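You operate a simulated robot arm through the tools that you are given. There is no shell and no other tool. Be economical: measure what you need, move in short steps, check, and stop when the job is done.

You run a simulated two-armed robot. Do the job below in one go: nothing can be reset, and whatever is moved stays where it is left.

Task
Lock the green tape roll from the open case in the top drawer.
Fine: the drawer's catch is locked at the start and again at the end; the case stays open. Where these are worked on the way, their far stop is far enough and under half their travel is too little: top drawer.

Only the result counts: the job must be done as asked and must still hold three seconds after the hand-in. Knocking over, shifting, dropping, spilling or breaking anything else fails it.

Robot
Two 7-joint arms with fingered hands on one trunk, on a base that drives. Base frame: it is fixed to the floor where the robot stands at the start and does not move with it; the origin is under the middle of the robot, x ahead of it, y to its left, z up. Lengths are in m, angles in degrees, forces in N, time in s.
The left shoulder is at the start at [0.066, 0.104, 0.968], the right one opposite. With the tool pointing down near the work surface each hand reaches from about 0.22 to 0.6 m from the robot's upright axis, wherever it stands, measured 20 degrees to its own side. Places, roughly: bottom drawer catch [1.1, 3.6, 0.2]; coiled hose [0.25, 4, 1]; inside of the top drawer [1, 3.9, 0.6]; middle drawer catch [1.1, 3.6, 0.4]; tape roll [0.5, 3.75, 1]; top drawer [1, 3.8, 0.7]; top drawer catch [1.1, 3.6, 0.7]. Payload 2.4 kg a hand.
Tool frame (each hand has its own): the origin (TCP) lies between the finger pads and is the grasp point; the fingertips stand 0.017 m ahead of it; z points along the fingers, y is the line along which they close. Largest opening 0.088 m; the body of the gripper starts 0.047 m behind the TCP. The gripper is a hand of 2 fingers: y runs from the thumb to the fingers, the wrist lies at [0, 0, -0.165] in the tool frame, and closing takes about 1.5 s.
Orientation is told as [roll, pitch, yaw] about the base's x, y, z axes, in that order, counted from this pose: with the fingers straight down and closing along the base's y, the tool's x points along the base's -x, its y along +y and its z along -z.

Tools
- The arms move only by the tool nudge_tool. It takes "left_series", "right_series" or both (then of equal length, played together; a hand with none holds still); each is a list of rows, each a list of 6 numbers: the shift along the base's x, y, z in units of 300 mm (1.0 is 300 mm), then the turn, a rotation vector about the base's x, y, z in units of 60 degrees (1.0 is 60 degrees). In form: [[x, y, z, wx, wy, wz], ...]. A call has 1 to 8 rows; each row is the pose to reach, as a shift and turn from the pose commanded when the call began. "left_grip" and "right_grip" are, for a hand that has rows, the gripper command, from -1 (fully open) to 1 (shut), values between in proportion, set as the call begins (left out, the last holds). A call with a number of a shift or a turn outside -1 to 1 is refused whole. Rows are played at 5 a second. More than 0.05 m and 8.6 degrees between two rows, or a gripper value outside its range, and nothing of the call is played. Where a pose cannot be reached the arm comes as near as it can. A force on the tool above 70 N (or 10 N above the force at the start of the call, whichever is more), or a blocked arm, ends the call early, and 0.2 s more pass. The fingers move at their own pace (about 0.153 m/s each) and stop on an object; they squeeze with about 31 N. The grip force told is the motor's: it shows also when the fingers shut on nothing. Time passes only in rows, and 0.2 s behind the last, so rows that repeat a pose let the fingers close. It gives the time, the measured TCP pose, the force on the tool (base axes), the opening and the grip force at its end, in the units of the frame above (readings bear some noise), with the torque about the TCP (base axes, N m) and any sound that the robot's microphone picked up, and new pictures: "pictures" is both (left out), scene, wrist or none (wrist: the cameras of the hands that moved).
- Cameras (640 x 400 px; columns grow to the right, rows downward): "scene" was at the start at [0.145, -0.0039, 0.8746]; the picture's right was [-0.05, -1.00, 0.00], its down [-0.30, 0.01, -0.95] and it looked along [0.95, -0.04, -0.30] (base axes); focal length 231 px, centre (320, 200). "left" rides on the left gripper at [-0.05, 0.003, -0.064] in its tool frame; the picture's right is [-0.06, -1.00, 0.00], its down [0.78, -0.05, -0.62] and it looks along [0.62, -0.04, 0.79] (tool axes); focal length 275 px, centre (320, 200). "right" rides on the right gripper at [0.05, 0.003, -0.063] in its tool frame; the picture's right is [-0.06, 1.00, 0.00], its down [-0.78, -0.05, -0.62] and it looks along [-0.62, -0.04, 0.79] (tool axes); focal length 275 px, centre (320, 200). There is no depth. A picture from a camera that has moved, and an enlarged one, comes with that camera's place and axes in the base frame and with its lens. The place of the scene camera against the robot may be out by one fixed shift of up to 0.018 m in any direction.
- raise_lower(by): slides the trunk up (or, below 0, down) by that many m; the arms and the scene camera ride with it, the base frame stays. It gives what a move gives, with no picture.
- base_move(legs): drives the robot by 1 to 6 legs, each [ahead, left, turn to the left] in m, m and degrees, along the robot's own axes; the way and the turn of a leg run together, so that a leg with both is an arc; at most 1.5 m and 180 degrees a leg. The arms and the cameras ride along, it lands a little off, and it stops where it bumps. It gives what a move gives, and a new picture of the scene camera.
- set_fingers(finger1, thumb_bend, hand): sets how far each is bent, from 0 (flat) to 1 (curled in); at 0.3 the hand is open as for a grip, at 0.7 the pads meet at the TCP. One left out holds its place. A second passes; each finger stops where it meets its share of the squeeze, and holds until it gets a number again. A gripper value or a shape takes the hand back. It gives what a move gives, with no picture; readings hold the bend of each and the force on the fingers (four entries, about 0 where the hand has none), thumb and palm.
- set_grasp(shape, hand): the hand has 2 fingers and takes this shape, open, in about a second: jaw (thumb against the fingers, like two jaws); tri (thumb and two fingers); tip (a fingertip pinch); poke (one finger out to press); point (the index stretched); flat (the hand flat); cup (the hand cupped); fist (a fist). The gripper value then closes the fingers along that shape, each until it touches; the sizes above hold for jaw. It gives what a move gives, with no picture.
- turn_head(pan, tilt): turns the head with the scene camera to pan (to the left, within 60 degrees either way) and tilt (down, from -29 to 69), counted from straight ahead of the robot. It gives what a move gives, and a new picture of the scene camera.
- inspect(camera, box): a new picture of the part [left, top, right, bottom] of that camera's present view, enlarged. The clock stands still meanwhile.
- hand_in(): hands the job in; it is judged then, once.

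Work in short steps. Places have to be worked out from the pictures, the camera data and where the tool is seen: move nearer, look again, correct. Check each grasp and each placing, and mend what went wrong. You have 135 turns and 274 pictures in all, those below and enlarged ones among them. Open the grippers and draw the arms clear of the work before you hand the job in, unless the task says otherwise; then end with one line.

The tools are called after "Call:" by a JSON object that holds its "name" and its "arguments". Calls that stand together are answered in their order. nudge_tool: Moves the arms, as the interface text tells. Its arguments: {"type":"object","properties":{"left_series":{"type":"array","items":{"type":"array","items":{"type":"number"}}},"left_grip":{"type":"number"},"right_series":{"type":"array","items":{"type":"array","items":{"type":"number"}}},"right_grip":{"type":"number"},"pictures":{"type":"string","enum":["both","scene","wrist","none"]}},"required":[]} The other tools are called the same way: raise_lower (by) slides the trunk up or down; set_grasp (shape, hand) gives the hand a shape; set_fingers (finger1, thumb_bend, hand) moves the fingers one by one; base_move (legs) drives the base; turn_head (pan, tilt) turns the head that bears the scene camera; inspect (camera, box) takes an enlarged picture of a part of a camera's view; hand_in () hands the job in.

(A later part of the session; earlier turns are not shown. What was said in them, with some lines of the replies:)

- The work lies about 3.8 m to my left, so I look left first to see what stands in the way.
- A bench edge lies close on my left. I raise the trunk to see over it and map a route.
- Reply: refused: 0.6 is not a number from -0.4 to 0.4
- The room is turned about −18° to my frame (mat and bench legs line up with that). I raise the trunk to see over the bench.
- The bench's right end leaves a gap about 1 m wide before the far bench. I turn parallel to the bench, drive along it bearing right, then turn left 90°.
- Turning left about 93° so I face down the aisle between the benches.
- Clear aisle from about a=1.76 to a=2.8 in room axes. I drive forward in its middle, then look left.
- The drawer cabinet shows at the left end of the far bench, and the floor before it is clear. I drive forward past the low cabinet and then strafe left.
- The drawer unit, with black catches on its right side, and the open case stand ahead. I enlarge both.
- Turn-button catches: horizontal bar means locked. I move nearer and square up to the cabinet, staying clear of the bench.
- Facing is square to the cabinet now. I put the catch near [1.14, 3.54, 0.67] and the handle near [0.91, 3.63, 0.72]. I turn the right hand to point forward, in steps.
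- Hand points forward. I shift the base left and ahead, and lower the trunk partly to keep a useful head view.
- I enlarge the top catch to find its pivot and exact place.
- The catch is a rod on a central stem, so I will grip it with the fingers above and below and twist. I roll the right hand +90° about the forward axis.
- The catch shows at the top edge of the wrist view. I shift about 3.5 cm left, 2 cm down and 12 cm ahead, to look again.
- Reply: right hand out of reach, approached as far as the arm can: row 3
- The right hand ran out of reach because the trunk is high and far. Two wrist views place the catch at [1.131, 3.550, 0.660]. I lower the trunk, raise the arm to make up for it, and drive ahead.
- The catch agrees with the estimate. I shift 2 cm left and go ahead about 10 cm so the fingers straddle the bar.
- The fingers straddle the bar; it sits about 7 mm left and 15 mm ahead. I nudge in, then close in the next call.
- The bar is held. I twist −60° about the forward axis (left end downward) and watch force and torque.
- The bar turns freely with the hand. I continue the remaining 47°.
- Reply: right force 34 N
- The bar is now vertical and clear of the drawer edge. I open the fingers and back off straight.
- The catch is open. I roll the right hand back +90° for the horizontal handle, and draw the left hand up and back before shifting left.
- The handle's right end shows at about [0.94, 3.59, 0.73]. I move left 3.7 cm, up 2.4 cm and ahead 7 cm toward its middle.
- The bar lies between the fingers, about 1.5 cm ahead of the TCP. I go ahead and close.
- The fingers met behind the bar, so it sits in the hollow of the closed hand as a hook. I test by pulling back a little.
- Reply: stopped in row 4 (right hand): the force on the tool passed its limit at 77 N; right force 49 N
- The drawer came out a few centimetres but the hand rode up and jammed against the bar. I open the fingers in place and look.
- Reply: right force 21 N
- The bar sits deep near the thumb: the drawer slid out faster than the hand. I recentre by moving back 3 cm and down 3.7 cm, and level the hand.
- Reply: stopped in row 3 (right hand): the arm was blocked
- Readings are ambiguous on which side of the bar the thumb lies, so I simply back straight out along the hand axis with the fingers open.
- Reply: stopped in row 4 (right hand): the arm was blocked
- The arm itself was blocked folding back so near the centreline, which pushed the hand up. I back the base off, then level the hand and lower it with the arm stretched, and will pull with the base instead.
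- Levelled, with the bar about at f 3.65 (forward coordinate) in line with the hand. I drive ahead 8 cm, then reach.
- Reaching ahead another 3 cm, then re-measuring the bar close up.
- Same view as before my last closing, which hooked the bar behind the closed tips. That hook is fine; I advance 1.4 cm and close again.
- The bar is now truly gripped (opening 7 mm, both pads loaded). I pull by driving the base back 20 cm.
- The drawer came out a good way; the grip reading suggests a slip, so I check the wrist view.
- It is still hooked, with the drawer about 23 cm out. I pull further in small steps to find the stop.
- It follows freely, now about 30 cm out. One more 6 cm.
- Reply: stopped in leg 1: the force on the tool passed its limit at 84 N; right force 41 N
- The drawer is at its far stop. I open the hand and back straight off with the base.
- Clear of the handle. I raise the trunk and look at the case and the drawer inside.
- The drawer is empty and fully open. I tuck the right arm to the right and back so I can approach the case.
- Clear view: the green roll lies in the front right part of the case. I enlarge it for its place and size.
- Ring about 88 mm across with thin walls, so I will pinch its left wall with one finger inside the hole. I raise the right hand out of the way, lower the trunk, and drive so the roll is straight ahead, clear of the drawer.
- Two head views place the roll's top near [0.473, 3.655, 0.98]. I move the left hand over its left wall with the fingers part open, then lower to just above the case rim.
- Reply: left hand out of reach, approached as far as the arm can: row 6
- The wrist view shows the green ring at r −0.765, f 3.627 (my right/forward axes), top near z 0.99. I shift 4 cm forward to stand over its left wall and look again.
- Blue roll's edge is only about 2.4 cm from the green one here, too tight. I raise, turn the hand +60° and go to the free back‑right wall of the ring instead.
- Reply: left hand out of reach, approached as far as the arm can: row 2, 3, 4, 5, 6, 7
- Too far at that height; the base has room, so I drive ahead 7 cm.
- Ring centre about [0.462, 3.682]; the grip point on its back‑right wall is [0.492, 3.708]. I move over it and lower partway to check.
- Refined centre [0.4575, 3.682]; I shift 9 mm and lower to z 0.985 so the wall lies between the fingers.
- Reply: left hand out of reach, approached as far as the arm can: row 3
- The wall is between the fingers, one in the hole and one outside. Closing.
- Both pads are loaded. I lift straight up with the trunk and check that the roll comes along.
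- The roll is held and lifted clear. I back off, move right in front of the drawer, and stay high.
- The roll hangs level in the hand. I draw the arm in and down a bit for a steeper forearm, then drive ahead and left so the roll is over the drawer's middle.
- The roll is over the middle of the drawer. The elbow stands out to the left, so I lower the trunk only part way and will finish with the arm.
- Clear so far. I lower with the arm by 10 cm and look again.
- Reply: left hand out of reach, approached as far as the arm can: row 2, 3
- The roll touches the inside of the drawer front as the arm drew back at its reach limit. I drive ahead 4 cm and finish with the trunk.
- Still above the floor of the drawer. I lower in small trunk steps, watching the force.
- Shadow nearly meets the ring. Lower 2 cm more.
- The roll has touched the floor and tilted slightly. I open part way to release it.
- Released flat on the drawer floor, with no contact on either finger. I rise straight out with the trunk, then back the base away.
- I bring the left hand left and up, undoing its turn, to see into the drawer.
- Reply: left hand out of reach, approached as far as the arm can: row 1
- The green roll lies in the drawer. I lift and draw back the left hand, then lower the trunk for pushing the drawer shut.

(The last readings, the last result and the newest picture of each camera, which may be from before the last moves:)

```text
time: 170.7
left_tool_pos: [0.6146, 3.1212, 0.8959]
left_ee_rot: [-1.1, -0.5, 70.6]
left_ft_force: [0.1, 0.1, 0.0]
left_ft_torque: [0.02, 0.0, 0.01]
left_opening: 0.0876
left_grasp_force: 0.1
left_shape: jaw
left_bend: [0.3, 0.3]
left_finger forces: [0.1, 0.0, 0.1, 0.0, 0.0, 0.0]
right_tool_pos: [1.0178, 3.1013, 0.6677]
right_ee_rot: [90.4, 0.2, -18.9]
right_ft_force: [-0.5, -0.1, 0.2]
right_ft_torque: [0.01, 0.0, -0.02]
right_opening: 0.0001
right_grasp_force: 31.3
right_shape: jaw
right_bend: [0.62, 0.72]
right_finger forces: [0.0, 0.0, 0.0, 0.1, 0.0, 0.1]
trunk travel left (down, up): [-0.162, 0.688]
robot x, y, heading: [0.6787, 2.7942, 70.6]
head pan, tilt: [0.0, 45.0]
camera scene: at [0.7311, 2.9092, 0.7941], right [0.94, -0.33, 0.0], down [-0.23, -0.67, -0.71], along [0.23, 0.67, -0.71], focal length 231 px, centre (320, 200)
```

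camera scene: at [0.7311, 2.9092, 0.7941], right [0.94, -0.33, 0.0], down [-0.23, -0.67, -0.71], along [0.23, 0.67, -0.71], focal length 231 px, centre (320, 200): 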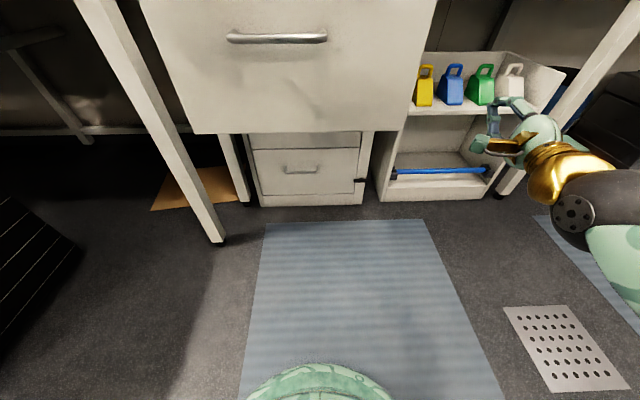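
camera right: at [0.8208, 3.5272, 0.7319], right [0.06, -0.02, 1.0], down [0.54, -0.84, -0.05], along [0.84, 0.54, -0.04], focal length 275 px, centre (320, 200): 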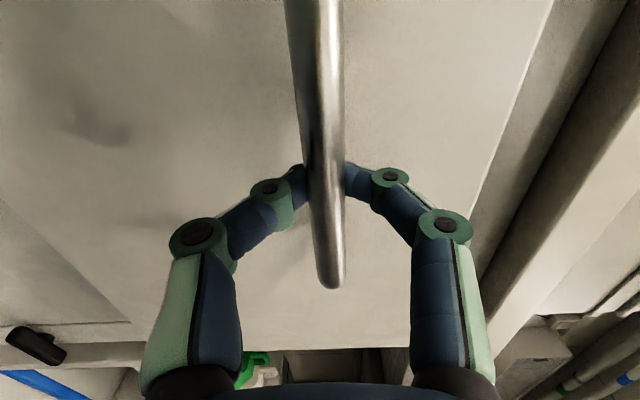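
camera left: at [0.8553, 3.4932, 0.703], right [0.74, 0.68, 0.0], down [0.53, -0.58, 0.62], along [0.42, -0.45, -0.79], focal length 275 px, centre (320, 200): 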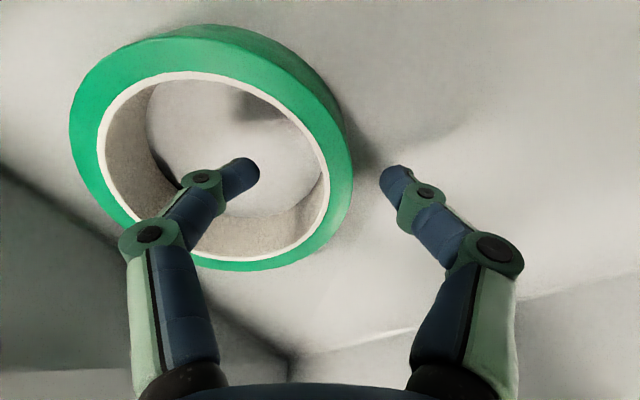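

Hand closed as a pusher. I back off 10 cm, shift left, and stretch the arm to the drawer's middle below the handle.

Call:
{"name": "base_move", "arguments": {"legs": [[-0.12, 0.15, 0]]}}

Call:
{"name": "nudge_tool", "arguments": {"right_series": [[-0.1, 0.1, 0, 0, 0, 0], [-0.2, 0.2, 0, 0, 0, 0], [-0.2, 0.35, 0, 0, 0, 0], [-0.17, 0.5, 0, 0, 0, 0], [-0.12, 0.64, 0, 0, 0, 0]]}}

```text
time: 172.3
left_tool_pos: [0.4351, 3.0643, 0.8971]
left_ee_rot: [-1.1, -0.7, 70.4]
left_ft_force: [-0.9, -0.4, 0.1]
left_ft_torque: [-0.01, 0.02, -0.02]
left_opening: 0.0877
left_grasp_force: 0.1
left_shape: jaw
left_bend: [0.3, 0.3]
left_finger forces: [0.0, 0.0, 0.0, 0.0, 0.0, 0.0]
right_tool_pos: [0.8371, 3.0399, 0.6683]
right_ee_rot: [90.4, 0.2, -18.9]
right_ft_force: [-0.1, -0.3, 0.8]
right_ft_torque: [-0.04, 0.01, 0.06]
right_opening: 0.0001
right_grasp_force: 31.1
right_shape: jaw
right_bend: [0.62, 0.72]
right_finger forces: [0.0, 0.1, 0.0, 0.0, 0.1, 0.0]
trunk travel left (down, up): [-0.162, 0.688]
robot x, y, heading: [0.4975, 2.7367, 70.1]
head pan, tilt: [0.0, 45.0]
camera scene: at [0.5507, 2.8502, 0.7941], right [0.94, -0.33, 0.0], down [-0.24, -0.67, -0.71], along [0.24, 0.67, -0.71], focal length 231 px, centre (320, 200)
```

scene: 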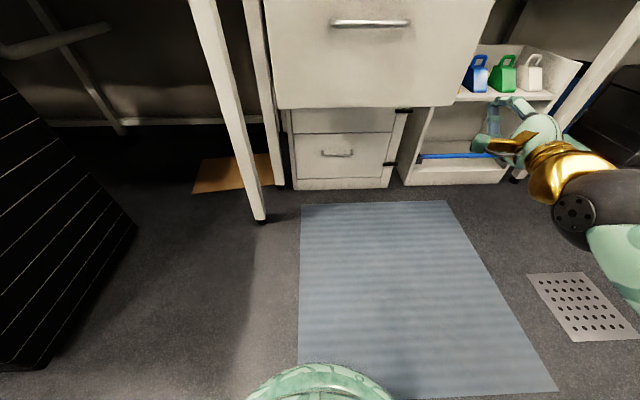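

```text
time: 173.5
left_tool_pos: [0.4348, 3.0638, 0.8971]
left_ee_rot: [-1.0, -0.7, 70.3]
left_ft_force: [0.0, -0.2, 0.8]
left_ft_torque: [0.0, 0.01, 0.03]
left_opening: 0.088
left_grasp_force: 0.0
left_shape: jaw
left_bend: [0.3, 0.3]
left_finger forces: [0.0, 0.0, 0.0, 0.0, 0.1, 0.0]
right_tool_pos: [0.8019, 3.2289, 0.6703]
right_ee_rot: [90.4, 0.3, -19.0]
right_ft_force: [1.1, -0.8, 0.9]
right_ft_torque: [-0.01, 0.01, 0.01]
right_opening: 0.0
right_grasp_force: 31.0
right_shape: jaw
right_bend: [0.62, 0.72]
right_finger forces: [0.0, 0.0, 0.0, 0.0, 0.1, 0.1]
trunk travel left (down, up): [-0.162, 0.688]
robot x, y, heading: [0.4959, 2.7375, 70.3]
head pan, tilt: [0.0, 45.0]
camera scene: at [0.5506, 2.8501, 0.7941], right [0.94, -0.33, 0.0], down [-0.24, -0.67, -0.71], along [0.24, 0.67, -0.71], focal length 231 px, centre (320, 200)
camera right: at [0.7357, 3.1852, 0.6732], right [0.06, -0.03, 1.0], down [0.54, -0.84, -0.06], along [0.84, 0.54, -0.04], focal length 275 px, centre (320, 200)
```

scene: 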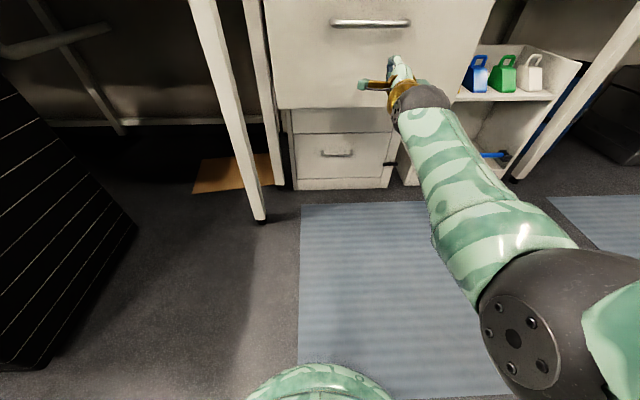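
right: 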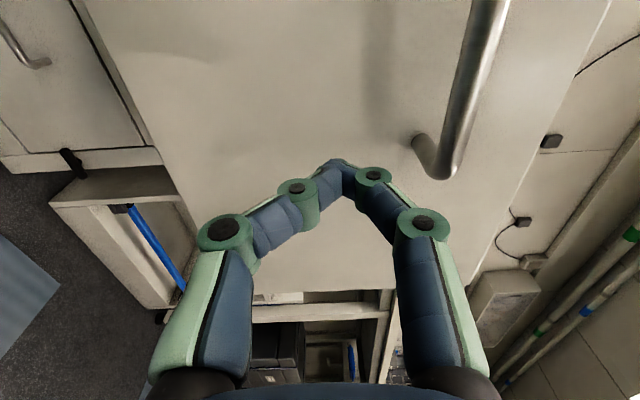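

The fist faces the drawer front, 8 cm away. I raise the left hand for safety and push by driving ahead in steps.

Call:
{"name": "nudge_tool", "arguments": {"left_series": [[-0.01, -0.04, 0.15, 0, 0, 0], [-0.02, -0.08, 0.3, 0, 0, 0], [-0.03, -0.1, 0.4, 0, 0, 0]], "pictures": "none"}}

Call:
{"name": "base_move", "arguments": {"legs": [[0.08, 0, 0], [0.12, 0, 0], [0.1, 0, 0]]}}

```text
time: 174.3
left_tool_pos: [0.4248, 3.0319, 1.0165]
left_ee_rot: [-1.2, -0.5, 70.5]
left_ft_force: [-0.5, -0.6, 0.0]
left_ft_torque: [-0.01, 0.01, -0.01]
left_opening: 0.0875
left_grasp_force: 0.0
left_shape: jaw
left_bend: [0.3, 0.3]
left_finger forces: [0.0, 0.0, 0.0, 0.1, 0.0, 0.0]
right_tool_pos: [0.8026, 3.2273, 0.6692]
right_ee_rot: [90.4, 0.1, -19.0]
right_ft_force: [-0.1, -0.3, 0.5]
right_ft_torque: [-0.01, 0.0, 0.02]
right_opening: 0.0
right_grasp_force: 31.2
right_shape: jaw
right_bend: [0.62, 0.72]
right_finger forces: [0.0, 0.0, 0.0, 0.0, 0.0, 0.0]
trunk travel left (down, up): [-0.162, 0.688]
robot x, y, heading: [0.4956, 2.738, 70.5]
head pan, tilt: [0.0, 45.0]
```

```text
time: 176.9
left_tool_pos: [0.5259, 3.3083, 1.0142]
left_ee_rot: [-1.0, -0.7, 70.5]
left_ft_force: [-0.6, 0.6, 0.6]
left_ft_torque: [-0.02, 0.01, 0.03]
left_opening: 0.0878
left_grasp_force: 0.1
left_shape: jaw
left_bend: [0.3, 0.3]
left_finger forces: [0.1, 0.0, 0.0, 0.0, 0.1, 0.0]
right_tool_pos: [0.9023, 3.5056, 0.6703]
right_ee_rot: [90.4, 0.2, -19.1]
right_ft_force: [-0.3, -0.7, 0.4]
right_ft_torque: [0.01, 0.0, -0.03]
right_opening: 0.0
right_grasp_force: 31.2
right_shape: jaw
right_bend: [0.7, 0.72]
right_finger forces: [0.1, 0.0, 0.1, 0.0, 0.0, 0.0]
trunk travel left (down, up): [-0.162, 0.688]
robot x, y, heading: [0.5931, 3.0148, 70.4]
head pan, tilt: [0.0, 45.0]
camera scene: at [0.6494, 3.1273, 0.7941], right [0.94, -0.34, 0.0], down [-0.24, -0.67, -0.71], along [0.24, 0.67, -0.71], focal length 231 px, centre (320, 200)
```

scene: 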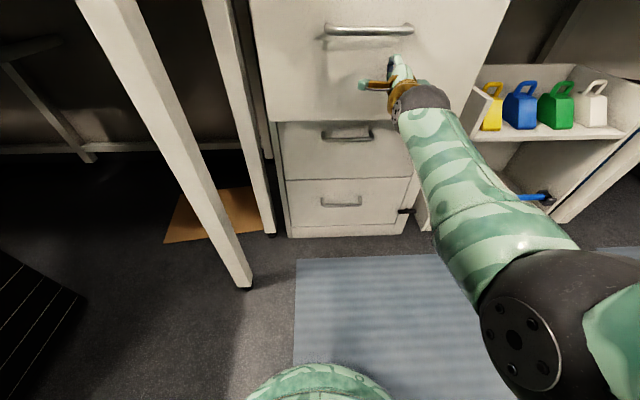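

It slides in well; about 11 cm left. I continue until it seats.

Call:
{"name": "base_move", "arguments": {"legs": [[0.07, 0, 0], [0.06, 0, 0]]}}

```text
time: 178.6
left_tool_pos: [0.5682, 3.429, 1.0164]
left_ee_rot: [-1.1, -0.8, 70.1]
left_ft_force: [1.1, 0.5, -0.2]
left_ft_torque: [-0.02, -0.05, 0.01]
left_opening: 0.0879
left_grasp_force: 0.0
left_shape: jaw
left_bend: [0.3, 0.3]
left_finger forces: [0.1, 0.1, 0.1, 0.1, 0.0, 0.1]
right_tool_pos: [0.9428, 3.6226, 0.6648]
right_ee_rot: [89.7, 0.4, -19.1]
right_ft_force: [-11.9, -33.0, 4.8]
right_ft_torque: [0.4, -0.16, 0.06]
right_opening: 0.01
right_grasp_force: 31.1
right_shape: jaw
right_bend: [0.82, 0.78]
right_finger forces: [0.1, 0.0, 0.0, 0.0, 0.0, 0.0]
trunk travel left (down, up): [-0.162, 0.688]
robot x, y, heading: [0.634, 3.1379, 70.0]
head pan, tilt: [0.0, 45.0]
stopped in leg 2: the force on the tool passed its limit at 78 N (the readings are from after the stop); the commanded pose is now the measured one
camera scene: at [0.6926, 3.2481, 0.7945], right [0.94, -0.34, 0.0], down [-0.24, -0.66, -0.71], along [0.24, 0.67, -0.71], focal length 231 px, centre (320, 200)
```

scene: 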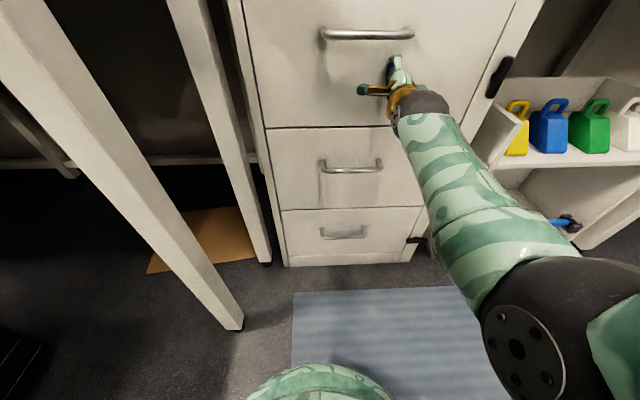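

The drawer is against its stop. I back off, shift right to the catch, and open the hand.

Call:
{"name": "base_move", "arguments": {"legs": [[-0.1, 0, 0.5], [0, -0.21, 0]]}}

Call:
{"name": "turn_head", "arguments": {"pan": 0, "tilt": 35}}

Call:
{"name": "nudge_tool", "arguments": {"right_series": [[0, 0, 0, -0.047, -0.135, 0], [0, 0, 0, -0.094, -0.27, 0], [0, 0, 0, -0.141, -0.405, 0], [0, 0, 0, -0.188, -0.54, 0], [0, 0, 0, -0.235, -0.675, 0], [0, 0, 0, -0.282, -0.81, 0], [0, 0, 0, -0.33, -0.944, 0]], "right_grip": -1, "pictures": "wrist"}}

```text
time: 181.0
left_tool_pos: [0.7323, 3.2698, 1.0164]
left_ee_rot: [-1.1, -0.7, 70.5]
left_ft_force: [-0.4, 0.7, -0.6]
left_ft_torque: [-0.03, 0.0, 0.01]
left_opening: 0.0882
left_grasp_force: 0.1
left_shape: jaw
left_bend: [0.3, 0.3]
left_finger forces: [0.0, 0.0, 0.0, 0.1, 0.0, 0.0]
right_tool_pos: [1.1069, 3.4653, 0.6627]
right_ee_rot: [89.5, 0.3, -18.9]
right_ft_force: [1.0, 0.2, 0.9]
right_ft_torque: [0.0, -0.02, 0.0]
right_opening: 0.0006
right_grasp_force: 31.1
right_shape: jaw
right_bend: [0.74, 0.72]
right_finger forces: [0.1, 0.0, 0.0, 0.0, 0.1, 0.1]
trunk travel left (down, up): [-0.162, 0.688]
robot x, y, heading: [0.8028, 2.9758, 70.6]
head pan, tilt: [0.0, 45.0]
camera scene: at [0.857, 3.0882, 0.7941], right [0.94, -0.33, 0.0], down [-0.24, -0.67, -0.71], along [0.24, 0.67, -0.71], focal length 231 px, centre (320, 200)
```

scene: 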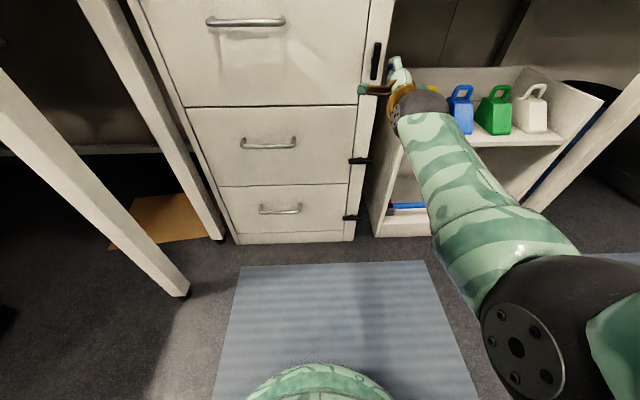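

```text
time: 181.7
left_tool_pos: [0.7322, 3.2692, 1.0149]
left_ee_rot: [-1.2, -0.8, 70.5]
left_ft_force: [1.4, -0.1, 0.4]
left_ft_torque: [0.0, 0.01, 0.0]
left_opening: 0.0879
left_grasp_force: 0.0
left_shape: jaw
left_bend: [0.3, 0.3]
left_finger forces: [0.0, 0.0, 0.0, 0.0, 0.1, 0.0]
right_tool_pos: [1.1067, 3.4648, 0.6631]
right_ee_rot: [89.5, 0.2, -18.9]
right_ft_force: [0.0, 1.0, -0.2]
right_ft_torque: [-0.01, -0.01, -0.02]
right_opening: 0.0006
right_grasp_force: 31.4
right_shape: jaw
right_bend: [0.74, 0.72]
right_finger forces: [0.0, 0.0, 0.0, 0.0, 0.0, 0.0]
trunk travel left (down, up): [-0.162, 0.688]
robot x, y, heading: [0.8004, 2.971, 70.4]
head pan, tilt: [0.0, 35.0]
camera scene: at [0.8593, 3.0945, 0.8088], right [0.94, -0.33, 0.0], down [-0.19, -0.54, -0.82], along [0.27, 0.77, -0.57], focal length 231 px, centre (320, 200)
```

scene: 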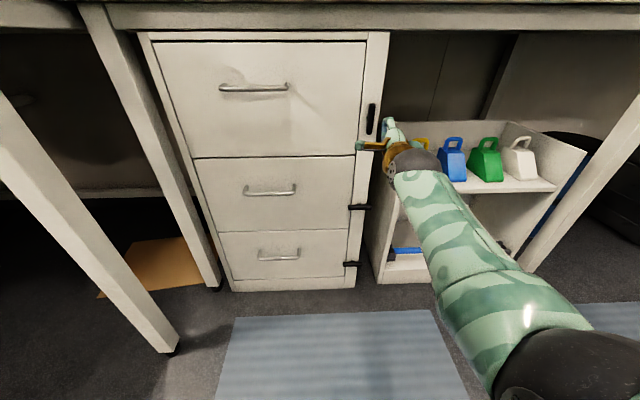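

```text
time: 183.3
left_tool_pos: [0.7314, 3.2694, 1.0157]
left_ee_rot: [-1.2, -0.7, 70.5]
left_ft_force: [-0.4, 0.2, -0.2]
left_ft_torque: [0.0, 0.0, -0.02]
left_opening: 0.0879
left_grasp_force: 0.0
left_shape: jaw
left_bend: [0.3, 0.3]
left_finger forces: [0.0, 0.1, 0.1, 0.0, 0.1, 0.0]
right_tool_pos: [1.1058, 3.4636, 0.6647]
right_ee_rot: [88.9, -59.9, -18.5]
right_ft_force: [0.1, -0.6, 0.1]
right_ft_torque: [0.0, 0.0, -0.04]
right_opening: 0.0879
right_grasp_force: 0.1
right_shape: jaw
right_bend: [0.3, 0.3]
right_finger forces: [0.0, 0.0, 0.0, 0.0, 0.0, 0.0]
trunk travel left (down, up): [-0.162, 0.688]
robot x, y, heading: [0.801, 2.9746, 70.3]
head pan, tilt: [0.0, 35.0]
camera right: at [1.0603, 3.413, 0.6233], right [-0.78, 0.28, 0.55], down [0.21, -0.72, 0.66], along [0.59, 0.63, 0.51], focal length 275 px, centre (320, 200)
```

right: 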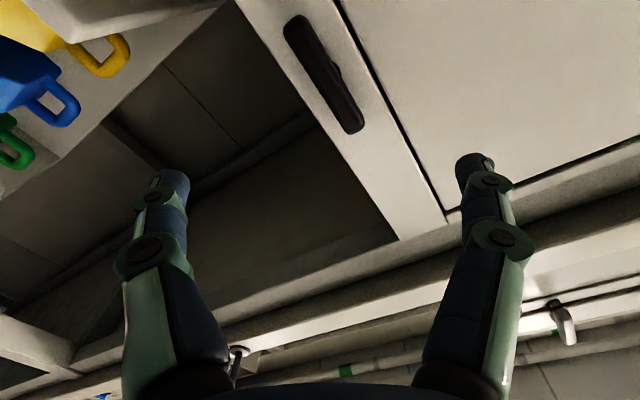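

The drawer sits flush. I finish the roll and close the remaining reach with 4 cm of base travel.

Call:
{"name": "nudge_tool", "arguments": {"right_series": [[0, 0, 0, -0.041, -0.118, 0], [0, 0, 0, -0.082, -0.236, 0], [0, 0, 0, -0.124, -0.354, 0], [0, 0, 0, -0.165, -0.472, 0]], "pictures": "none"}}

Call:
{"name": "base_move", "arguments": {"legs": [[0.05, 0.01, 0]]}}

Call:
{"name": "inspect", "arguments": {"camera": "right", "box": [0, 0, 640, 400]}}

```text
time: 184.3
left_tool_pos: [0.7319, 3.2688, 1.0142]
left_ee_rot: [-1.1, -0.7, 70.4]
left_ft_force: [-0.3, -0.2, -0.8]
left_ft_torque: [0.02, 0.0, -0.01]
left_opening: 0.0879
left_grasp_force: 0.0
left_shape: jaw
left_bend: [0.3, 0.3]
left_finger forces: [0.0, 0.1, 0.0, 0.0, 0.0, 0.0]
right_tool_pos: [1.1079, 3.4644, 0.6636]
right_ee_rot: [17.8, -89.6, 52.4]
right_ft_force: [0.1, 0.3, -0.6]
right_ft_torque: [-0.02, -0.03, 0.0]
right_opening: 0.0878
right_grasp_force: 0.0
right_shape: jaw
right_bend: [0.3, 0.3]
right_finger forces: [0.0, 0.0, 0.0, 0.0, 0.0, 0.0]
trunk travel left (down, up): [-0.162, 0.688]
robot x, y, heading: [0.8012, 2.9745, 70.5]
head pan, tilt: [0.0, 35.0]
```

```text
time: 185.3
left_tool_pos: [0.738, 3.321, 1.0155]
left_ee_rot: [-1.2, -0.6, 70.4]
left_ft_force: [0.3, 0.7, -0.7]
left_ft_torque: [-0.01, 0.0, 0.03]
left_opening: 0.088
left_grasp_force: 0.2
left_shape: jaw
left_bend: [0.3, 0.3]
left_finger forces: [0.0, 0.1, 0.0, 0.1, 0.0, 0.0]
right_tool_pos: [1.1161, 3.5158, 0.6635]
right_ee_rot: [36.0, -89.6, 34.4]
right_ft_force: [-0.6, 0.2, 0.1]
right_ft_torque: [0.01, 0.02, 0.01]
right_opening: 0.0878
right_grasp_force: 0.1
right_shape: jaw
right_bend: [0.3, 0.3]
right_finger forces: [0.1, 0.0, 0.0, 0.0, 0.0, 0.0]
trunk travel left (down, up): [-0.162, 0.688]
robot x, y, heading: [0.8107, 3.0256, 70.3]
head pan, tilt: [0.0, 35.0]
camera scene: at [0.8668, 3.1456, 0.8089], right [0.94, -0.33, 0.0], down [-0.19, -0.54, -0.82], along [0.27, 0.77, -0.57], focal length 231 px, centre (320, 200)
```

scene: 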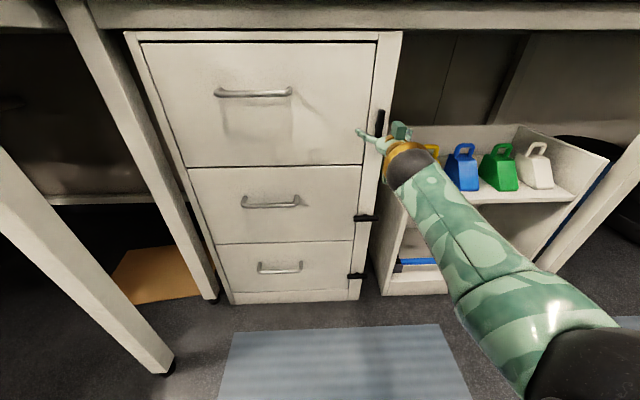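

```text
1.00 times, centred on (320, 200) of right (not enlarged: the box is as wide or as high as the picture)
camera zoom: at [1.0913, 3.4563, 0.6142], right [-0.94, 0.34, 0.07], down [-0.16, -0.6, 0.79], along [0.31, 0.73, 0.61], focal length 275 px, centre (320, 200)
```

zoom: 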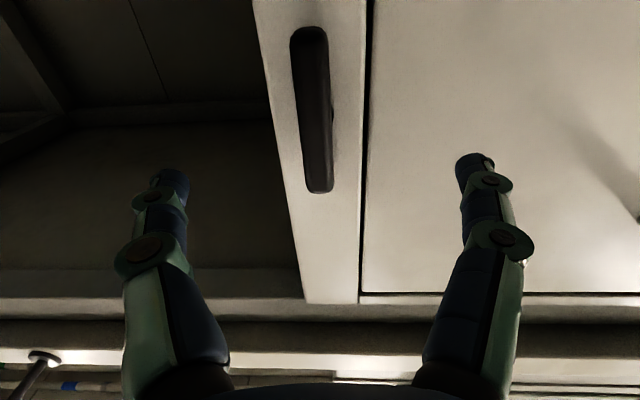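

The bar stands vertical just ahead, slightly left of the hand centre. I move 3 cm in to the earlier grip point and close.

Call:
{"name": "nudge_tool", "arguments": {"right_series": [[0.01, 0.05, -0.012, 0, 0, 0], [0.021, 0.107, -0.015, 0, 0, 0]], "pictures": "none"}}

Call:
{"name": "nudge_tool", "arguments": {"right_series": [[0, 0, 0, 0, 0, 0], [0, 0, 0, 0, 0, 0], [0, 0, 0, 0, 0, 0], [0, 0, 0, 0, 0, 0], [0, 0, 0, 0, 0, 0], [0, 0, 0, 0, 0, 0]], "right_grip": 1, "pictures": "wrist"}}

```text
time: 185.9
left_tool_pos: [0.7396, 3.3199, 1.0173]
left_ee_rot: [-1.1, -0.7, 70.6]
left_ft_force: [0.1, 0.2, -0.3]
left_ft_torque: [0.03, -0.01, 0.05]
left_opening: 0.0879
left_grasp_force: 0.1
left_shape: jaw
left_bend: [0.3, 0.3]
left_finger forces: [0.1, 0.1, 0.0, 0.0, 0.1, 0.0]
right_tool_pos: [1.1216, 3.5472, 0.6584]
right_ee_rot: [33.9, -89.5, 36.5]
right_ft_force: [-0.5, 1.0, -0.7]
right_ft_torque: [0.0, 0.01, 0.03]
right_opening: 0.088
right_grasp_force: 0.1
right_shape: jaw
right_bend: [0.3, 0.3]
right_finger forces: [0.1, 0.0, 0.1, 0.0, 0.0, 0.0]
trunk travel left (down, up): [-0.162, 0.688]
robot x, y, heading: [0.8106, 3.0237, 70.6]
head pan, tilt: [0.0, 35.0]
```

```text
time: 187.3
left_tool_pos: [0.7392, 3.3207, 1.015]
left_ee_rot: [-1.1, -0.5, 70.5]
left_ft_force: [0.0, 0.2, -0.1]
left_ft_torque: [0.01, -0.04, 0.02]
left_opening: 0.0881
left_grasp_force: 0.0
left_shape: jaw
left_bend: [0.3, 0.3]
left_finger forces: [0.0, 0.1, 0.1, 0.0, 0.0, 0.0]
right_tool_pos: [1.1212, 3.5467, 0.6585]
right_ee_rot: [35.0, -89.6, 35.1]
right_ft_force: [1.9, 4.7, 0.4]
right_ft_torque: [0.02, -0.01, 0.03]
right_opening: 0.0083
right_grasp_force: 30.8
right_shape: jaw
right_bend: [0.67, 0.7]
right_finger forces: [25.1, 0.0, 0.0, 0.0, 25.8, 0.0]
trunk travel left (down, up): [-0.162, 0.688]
robot x, y, heading: [0.8087, 3.0238, 70.5]
head pan, tilt: [0.0, 35.0]
camera right: at [1.0977, 3.4883, 0.6093], right [-0.94, 0.34, 0.07], down [-0.16, -0.59, 0.79], along [0.31, 0.73, 0.61], focal length 275 px, centre (320, 200)
```

right: 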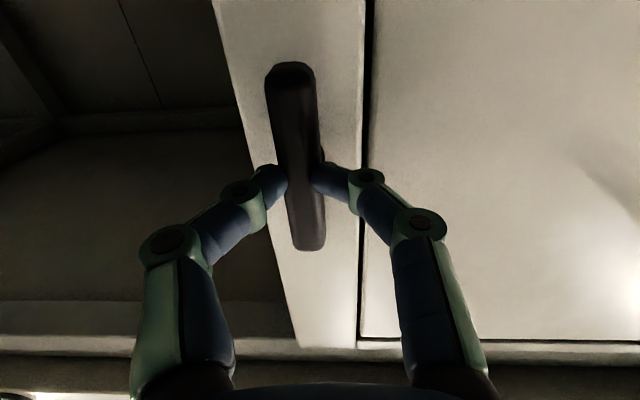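

The bar is gripped. I twist +45°, the reverse of the unlocking turn.

Call:
{"name": "nudge_tool", "arguments": {"right_series": [[0, 0, 0, 0.047, 0.135, 0], [0, 0, 0, 0.094, 0.27, 0], [0, 0, 0, 0.141, 0.405, 0], [0, 0, 0, 0.188, 0.54, 0], [0, 0, 0, 0.235, 0.675, 0]], "pictures": "none"}}

Call:
{"name": "nudge_tool", "arguments": {"right_series": [[0, 0, 0, 0.047, 0.135, 0], [0, 0, 0, 0.094, 0.27, 0], [0, 0, 0, 0.141, 0.405, 0], [0, 0, 0, 0.188, 0.54, 0], [0, 0, 0, 0.235, 0.675, 0], [0, 0, 0, 0.265, 0.762, 0]]}}

```text
time: 188.5
left_tool_pos: [0.7398, 3.3193, 1.0165]
left_ee_rot: [-1.0, -0.8, 70.4]
left_ft_force: [0.2, 0.6, 0.0]
left_ft_torque: [0.02, -0.01, 0.01]
left_opening: 0.0876
left_grasp_force: 0.0
left_shape: jaw
left_bend: [0.3, 0.3]
left_finger forces: [0.1, 0.0, 0.1, 0.0, 0.0, 0.0]
right_tool_pos: [1.1228, 3.5465, 0.66]
right_ee_rot: [89.3, -46.7, -18.9]
right_ft_force: [7.2, 2.2, 14.0]
right_ft_torque: [0.16, -0.13, -0.02]
right_opening: 0.008
right_grasp_force: 30.9
right_shape: jaw
right_bend: [0.68, 0.71]
right_finger forces: [27.5, 0.1, 0.0, 0.1, 23.3, 0.1]
trunk travel left (down, up): [-0.162, 0.688]
robot x, y, heading: [0.8104, 3.0286, 70.3]
head pan, tilt: [0.0, 35.0]
```

```text
time: 189.9
left_tool_pos: [0.7402, 3.3181, 1.0163]
left_ee_rot: [-1.0, -0.7, 70.5]
left_ft_force: [0.0, -0.1, -1.0]
left_ft_torque: [-0.02, -0.01, 0.0]
left_opening: 0.0879
left_grasp_force: 0.0
left_shape: jaw
left_bend: [0.3, 0.3]
left_finger forces: [0.1, 0.1, 0.1, 0.1, 0.0, 0.0]
right_tool_pos: [1.1221, 3.5465, 0.6576]
right_ee_rot: [89.4, 1.8, -18.8]
right_ft_force: [15.2, -12.5, 6.0]
right_ft_torque: [0.06, 0.0, -0.21]
right_opening: 0.0091
right_grasp_force: 31.4
right_shape: jaw
right_bend: [0.68, 0.73]
right_finger forces: [26.6, 0.0, 0.0, 0.1, 36.0, 0.0]
trunk travel left (down, up): [-0.162, 0.688]
robot x, y, heading: [0.8099, 3.0243, 70.2]
head pan, tilt: [0.0, 35.0]
camera scene: at [0.8675, 3.1446, 0.809], right [0.94, -0.33, 0.0], down [-0.19, -0.54, -0.82], along [0.27, 0.77, -0.57], focal length 231 px, centre (320, 200)
camera right: at [1.056, 3.5018, 0.6635], right [0.09, -0.02, 1.0], down [0.54, -0.84, -0.07], along [0.84, 0.54, -0.07], focal length 275 px, centre (320, 200)
```

scene: 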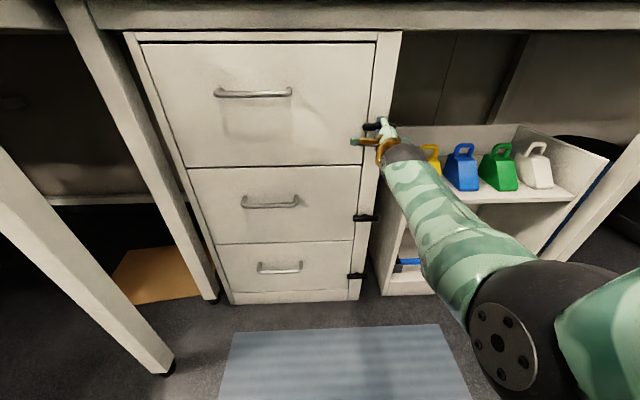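
right: 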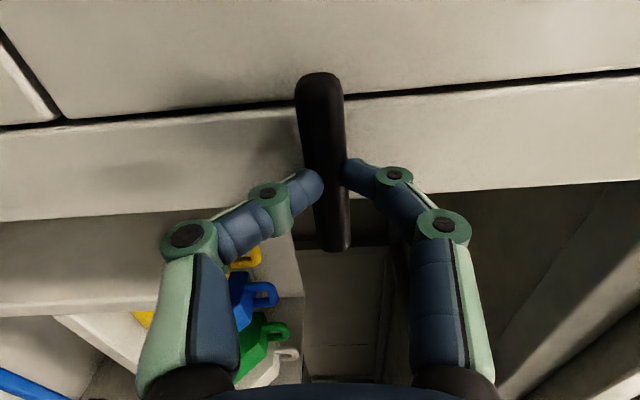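

The bar is horizontal across the drawer edge again. I open and back away by driving off, then verify.

Call:
{"name": "nudge_tool", "arguments": {"right_series": [[0, 0, 0, 0, 0, 0], [0, 0, 0, 0, 0, 0], [0, 0, 0, 0, 0, 0], [0, 0, 0, 0, 0, 0]], "right_grip": -1, "pictures": "none"}}

Call:
{"name": "base_move", "arguments": {"legs": [[-0.3, 0, 0]]}}

Call:
{"name": "inspect", "arguments": {"camera": "scene", "box": [200, 90, 440, 240]}}

```text
time: 190.9
left_tool_pos: [0.7401, 3.3205, 1.0161]
left_ee_rot: [-1.1, -0.7, 70.4]
left_ft_force: [-1.2, -0.1, 1.0]
left_ft_torque: [0.03, -0.01, 0.02]
left_opening: 0.0881
left_grasp_force: 0.2
left_shape: jaw
left_bend: [0.3, 0.3]
left_finger forces: [0.0, 0.1, 0.1, 0.1, 0.0, 0.0]
right_tool_pos: [1.1206, 3.5468, 0.657]
right_ee_rot: [89.4, 1.6, -18.8]
right_ft_force: [0.4, 0.0, -0.1]
right_ft_torque: [0.03, -0.01, 0.0]
right_opening: 0.088
right_grasp_force: 0.0
right_shape: jaw
right_bend: [0.3, 0.3]
right_finger forces: [0.1, 0.0, 0.0, 0.1, 0.0, 0.0]
trunk travel left (down, up): [-0.162, 0.688]
robot x, y, heading: [0.8101, 3.0294, 70.3]
head pan, tilt: [0.0, 35.0]
```

```text
time: 192.9
left_tool_pos: [0.6414, 3.0452, 1.0157]
left_ee_rot: [-1.1, -0.6, 70.3]
left_ft_force: [-0.6, -0.4, -0.4]
left_ft_torque: [0.01, -0.04, -0.01]
left_opening: 0.0879
left_grasp_force: 0.1
left_shape: jaw
left_bend: [0.3, 0.3]
left_finger forces: [0.0, 0.0, 0.0, 0.0, 0.2, 0.1]
right_tool_pos: [1.0237, 3.2709, 0.6579]
right_ee_rot: [89.4, 1.5, -19.1]
right_ft_force: [0.8, 0.7, 0.4]
right_ft_torque: [-0.05, -0.03, 0.01]
right_opening: 0.0879
right_grasp_force: 0.0
right_shape: jaw
right_bend: [0.3, 0.3]
right_finger forces: [0.0, 0.0, 0.0, 0.0, 0.0, 0.1]
trunk travel left (down, up): [-0.162, 0.688]
robot x, y, heading: [0.7141, 2.7536, 70.2]
head pan, tilt: [0.0, 35.0]
camera scene: at [0.7688, 2.87, 0.8089], right [0.94, -0.34, 0.0], down [-0.19, -0.54, -0.82], along [0.28, 0.77, -0.57], focal length 231 px, centre (320, 200)
```

scene: 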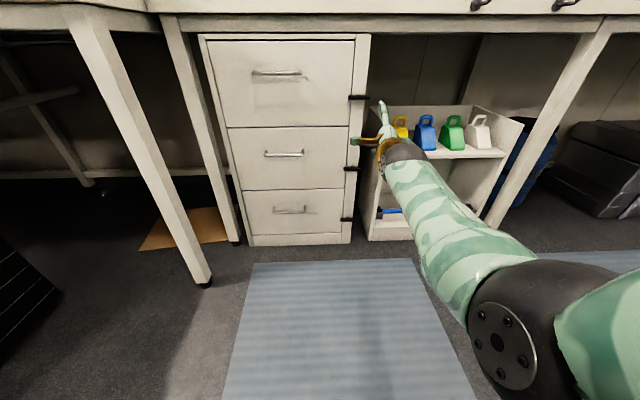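

```text
2.67 times, centred on (320, 165) of scene
camera zoom: at [0.7688, 2.87, 0.8089], right [0.94, -0.34, 0.0], down [-0.19, -0.54, -0.82], along [0.28, 0.77, -0.57], focal length 617 px, centre (320, 293)
```

zoom: 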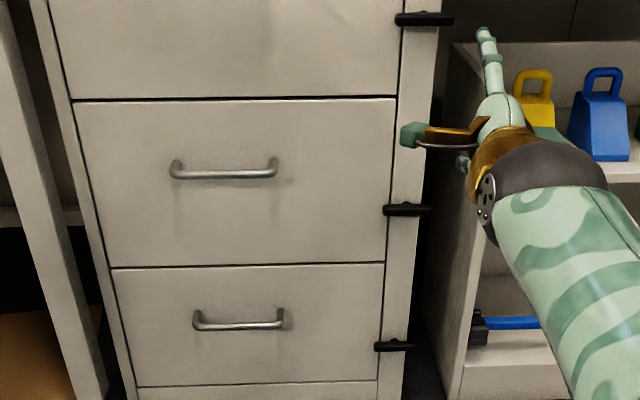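

All three catches look alike and horizontal. I enlarge the top one, and raise the trunk to check the case once more.

Call:
{"name": "inspect", "arguments": {"camera": "scene", "box": [330, 80, 390, 120]}}

Call:
{"name": "raise_lower", "arguments": {"by": 0.4}}

Call:
{"name": "turn_head", "arguments": {"pan": 15, "tilt": 40}}

```text
10.00 times, centred on (360, 100) of scene
camera zoom: at [0.7688, 2.87, 0.8089], right [0.94, -0.34, 0.0], down [-0.19, -0.54, -0.82], along [0.28, 0.77, -0.57], focal length 2314 px, centre (-80, 1200)
```

zoom: 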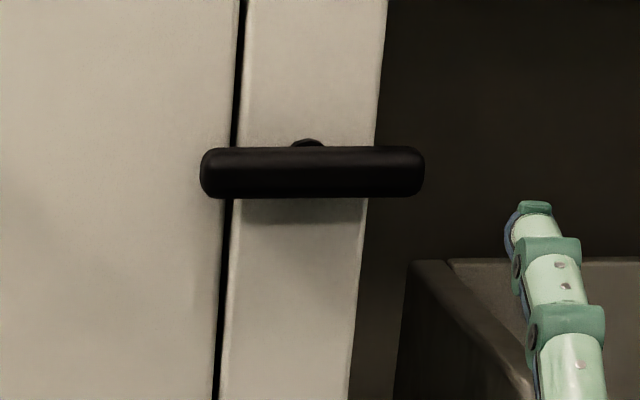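

```text
time: 196.7
left_tool_pos: [0.6426, 3.0443, 1.4163]
left_ee_rot: [-1.2, -0.5, 70.3]
left_ft_force: [0.6, 0.6, -0.4]
left_ft_torque: [0.01, 0.01, 0.02]
left_opening: 0.0882
left_grasp_force: 0.1
left_shape: jaw
left_bend: [0.3, 0.3]
left_finger forces: [0.0, 0.0, 0.0, 0.0, 0.0, 0.1]
right_tool_pos: [1.0244, 3.2708, 1.0588]
right_ee_rot: [89.4, 1.6, -18.9]
right_ft_force: [-0.6, -0.4, 0.0]
right_ft_torque: [0.0, 0.0, -0.01]
right_opening: 0.0879
right_grasp_force: 0.1
right_shape: jaw
right_bend: [0.3, 0.3]
right_finger forces: [0.0, 0.1, 0.1, 0.0, 0.1, 0.1]
trunk travel left (down, up): [-0.562, 0.288]
robot x, y, heading: [0.7093, 2.7512, 70.2]
head pan, tilt: [0.0, 35.0]
```

```text
time: 197.5
left_tool_pos: [0.6413, 3.0444, 1.4152]
left_ee_rot: [-1.0, -0.7, 70.3]
left_ft_force: [-0.3, -1.0, 0.8]
left_ft_torque: [-0.02, -0.03, 0.02]
left_opening: 0.0881
left_grasp_force: 0.0
left_shape: jaw
left_bend: [0.3, 0.3]
left_finger forces: [0.1, 0.0, 0.0, 0.0, 0.1, 0.0]
right_tool_pos: [1.0251, 3.2707, 1.0583]
right_ee_rot: [89.4, 1.6, -19.0]
right_ft_force: [-0.4, -0.3, -0.4]
right_ft_torque: [0.0, 0.0, 0.05]
right_opening: 0.0879
right_grasp_force: 0.1
right_shape: jaw
right_bend: [0.3, 0.3]
right_finger forces: [0.1, 0.0, 0.1, 0.0, 0.0, 0.0]
trunk travel left (down, up): [-0.562, 0.288]
robot x, y, heading: [0.7108, 2.7503, 70.1]
head pan, tilt: [15.0, 40.0]
camera scene: at [0.7421, 2.8605, 1.2021], right [1.0, -0.08, 0.0], down [-0.05, -0.64, -0.77], along [0.06, 0.76, -0.64], focal length 231 px, centre (320, 200)
```

scene: 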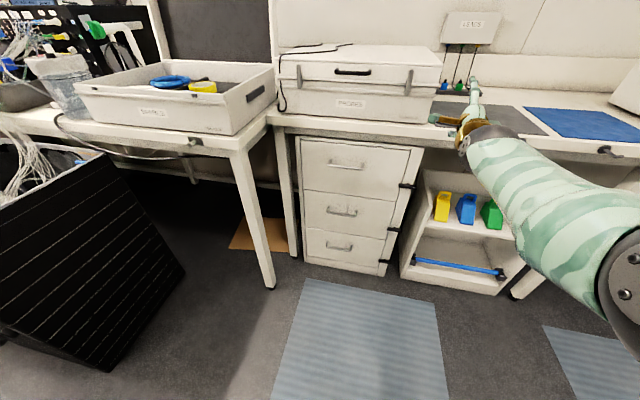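

The catch is locked, the drawer flush, the case still open, the hands open and clear. Handing in.

Call:
{"name": "hand_in", "arguments": {}}

```text
The job is handed in.
```

The green tape roll is in the top drawer. The drawer is closed flush with its catch locked, the case is still open, and I saw nothing else out of place.
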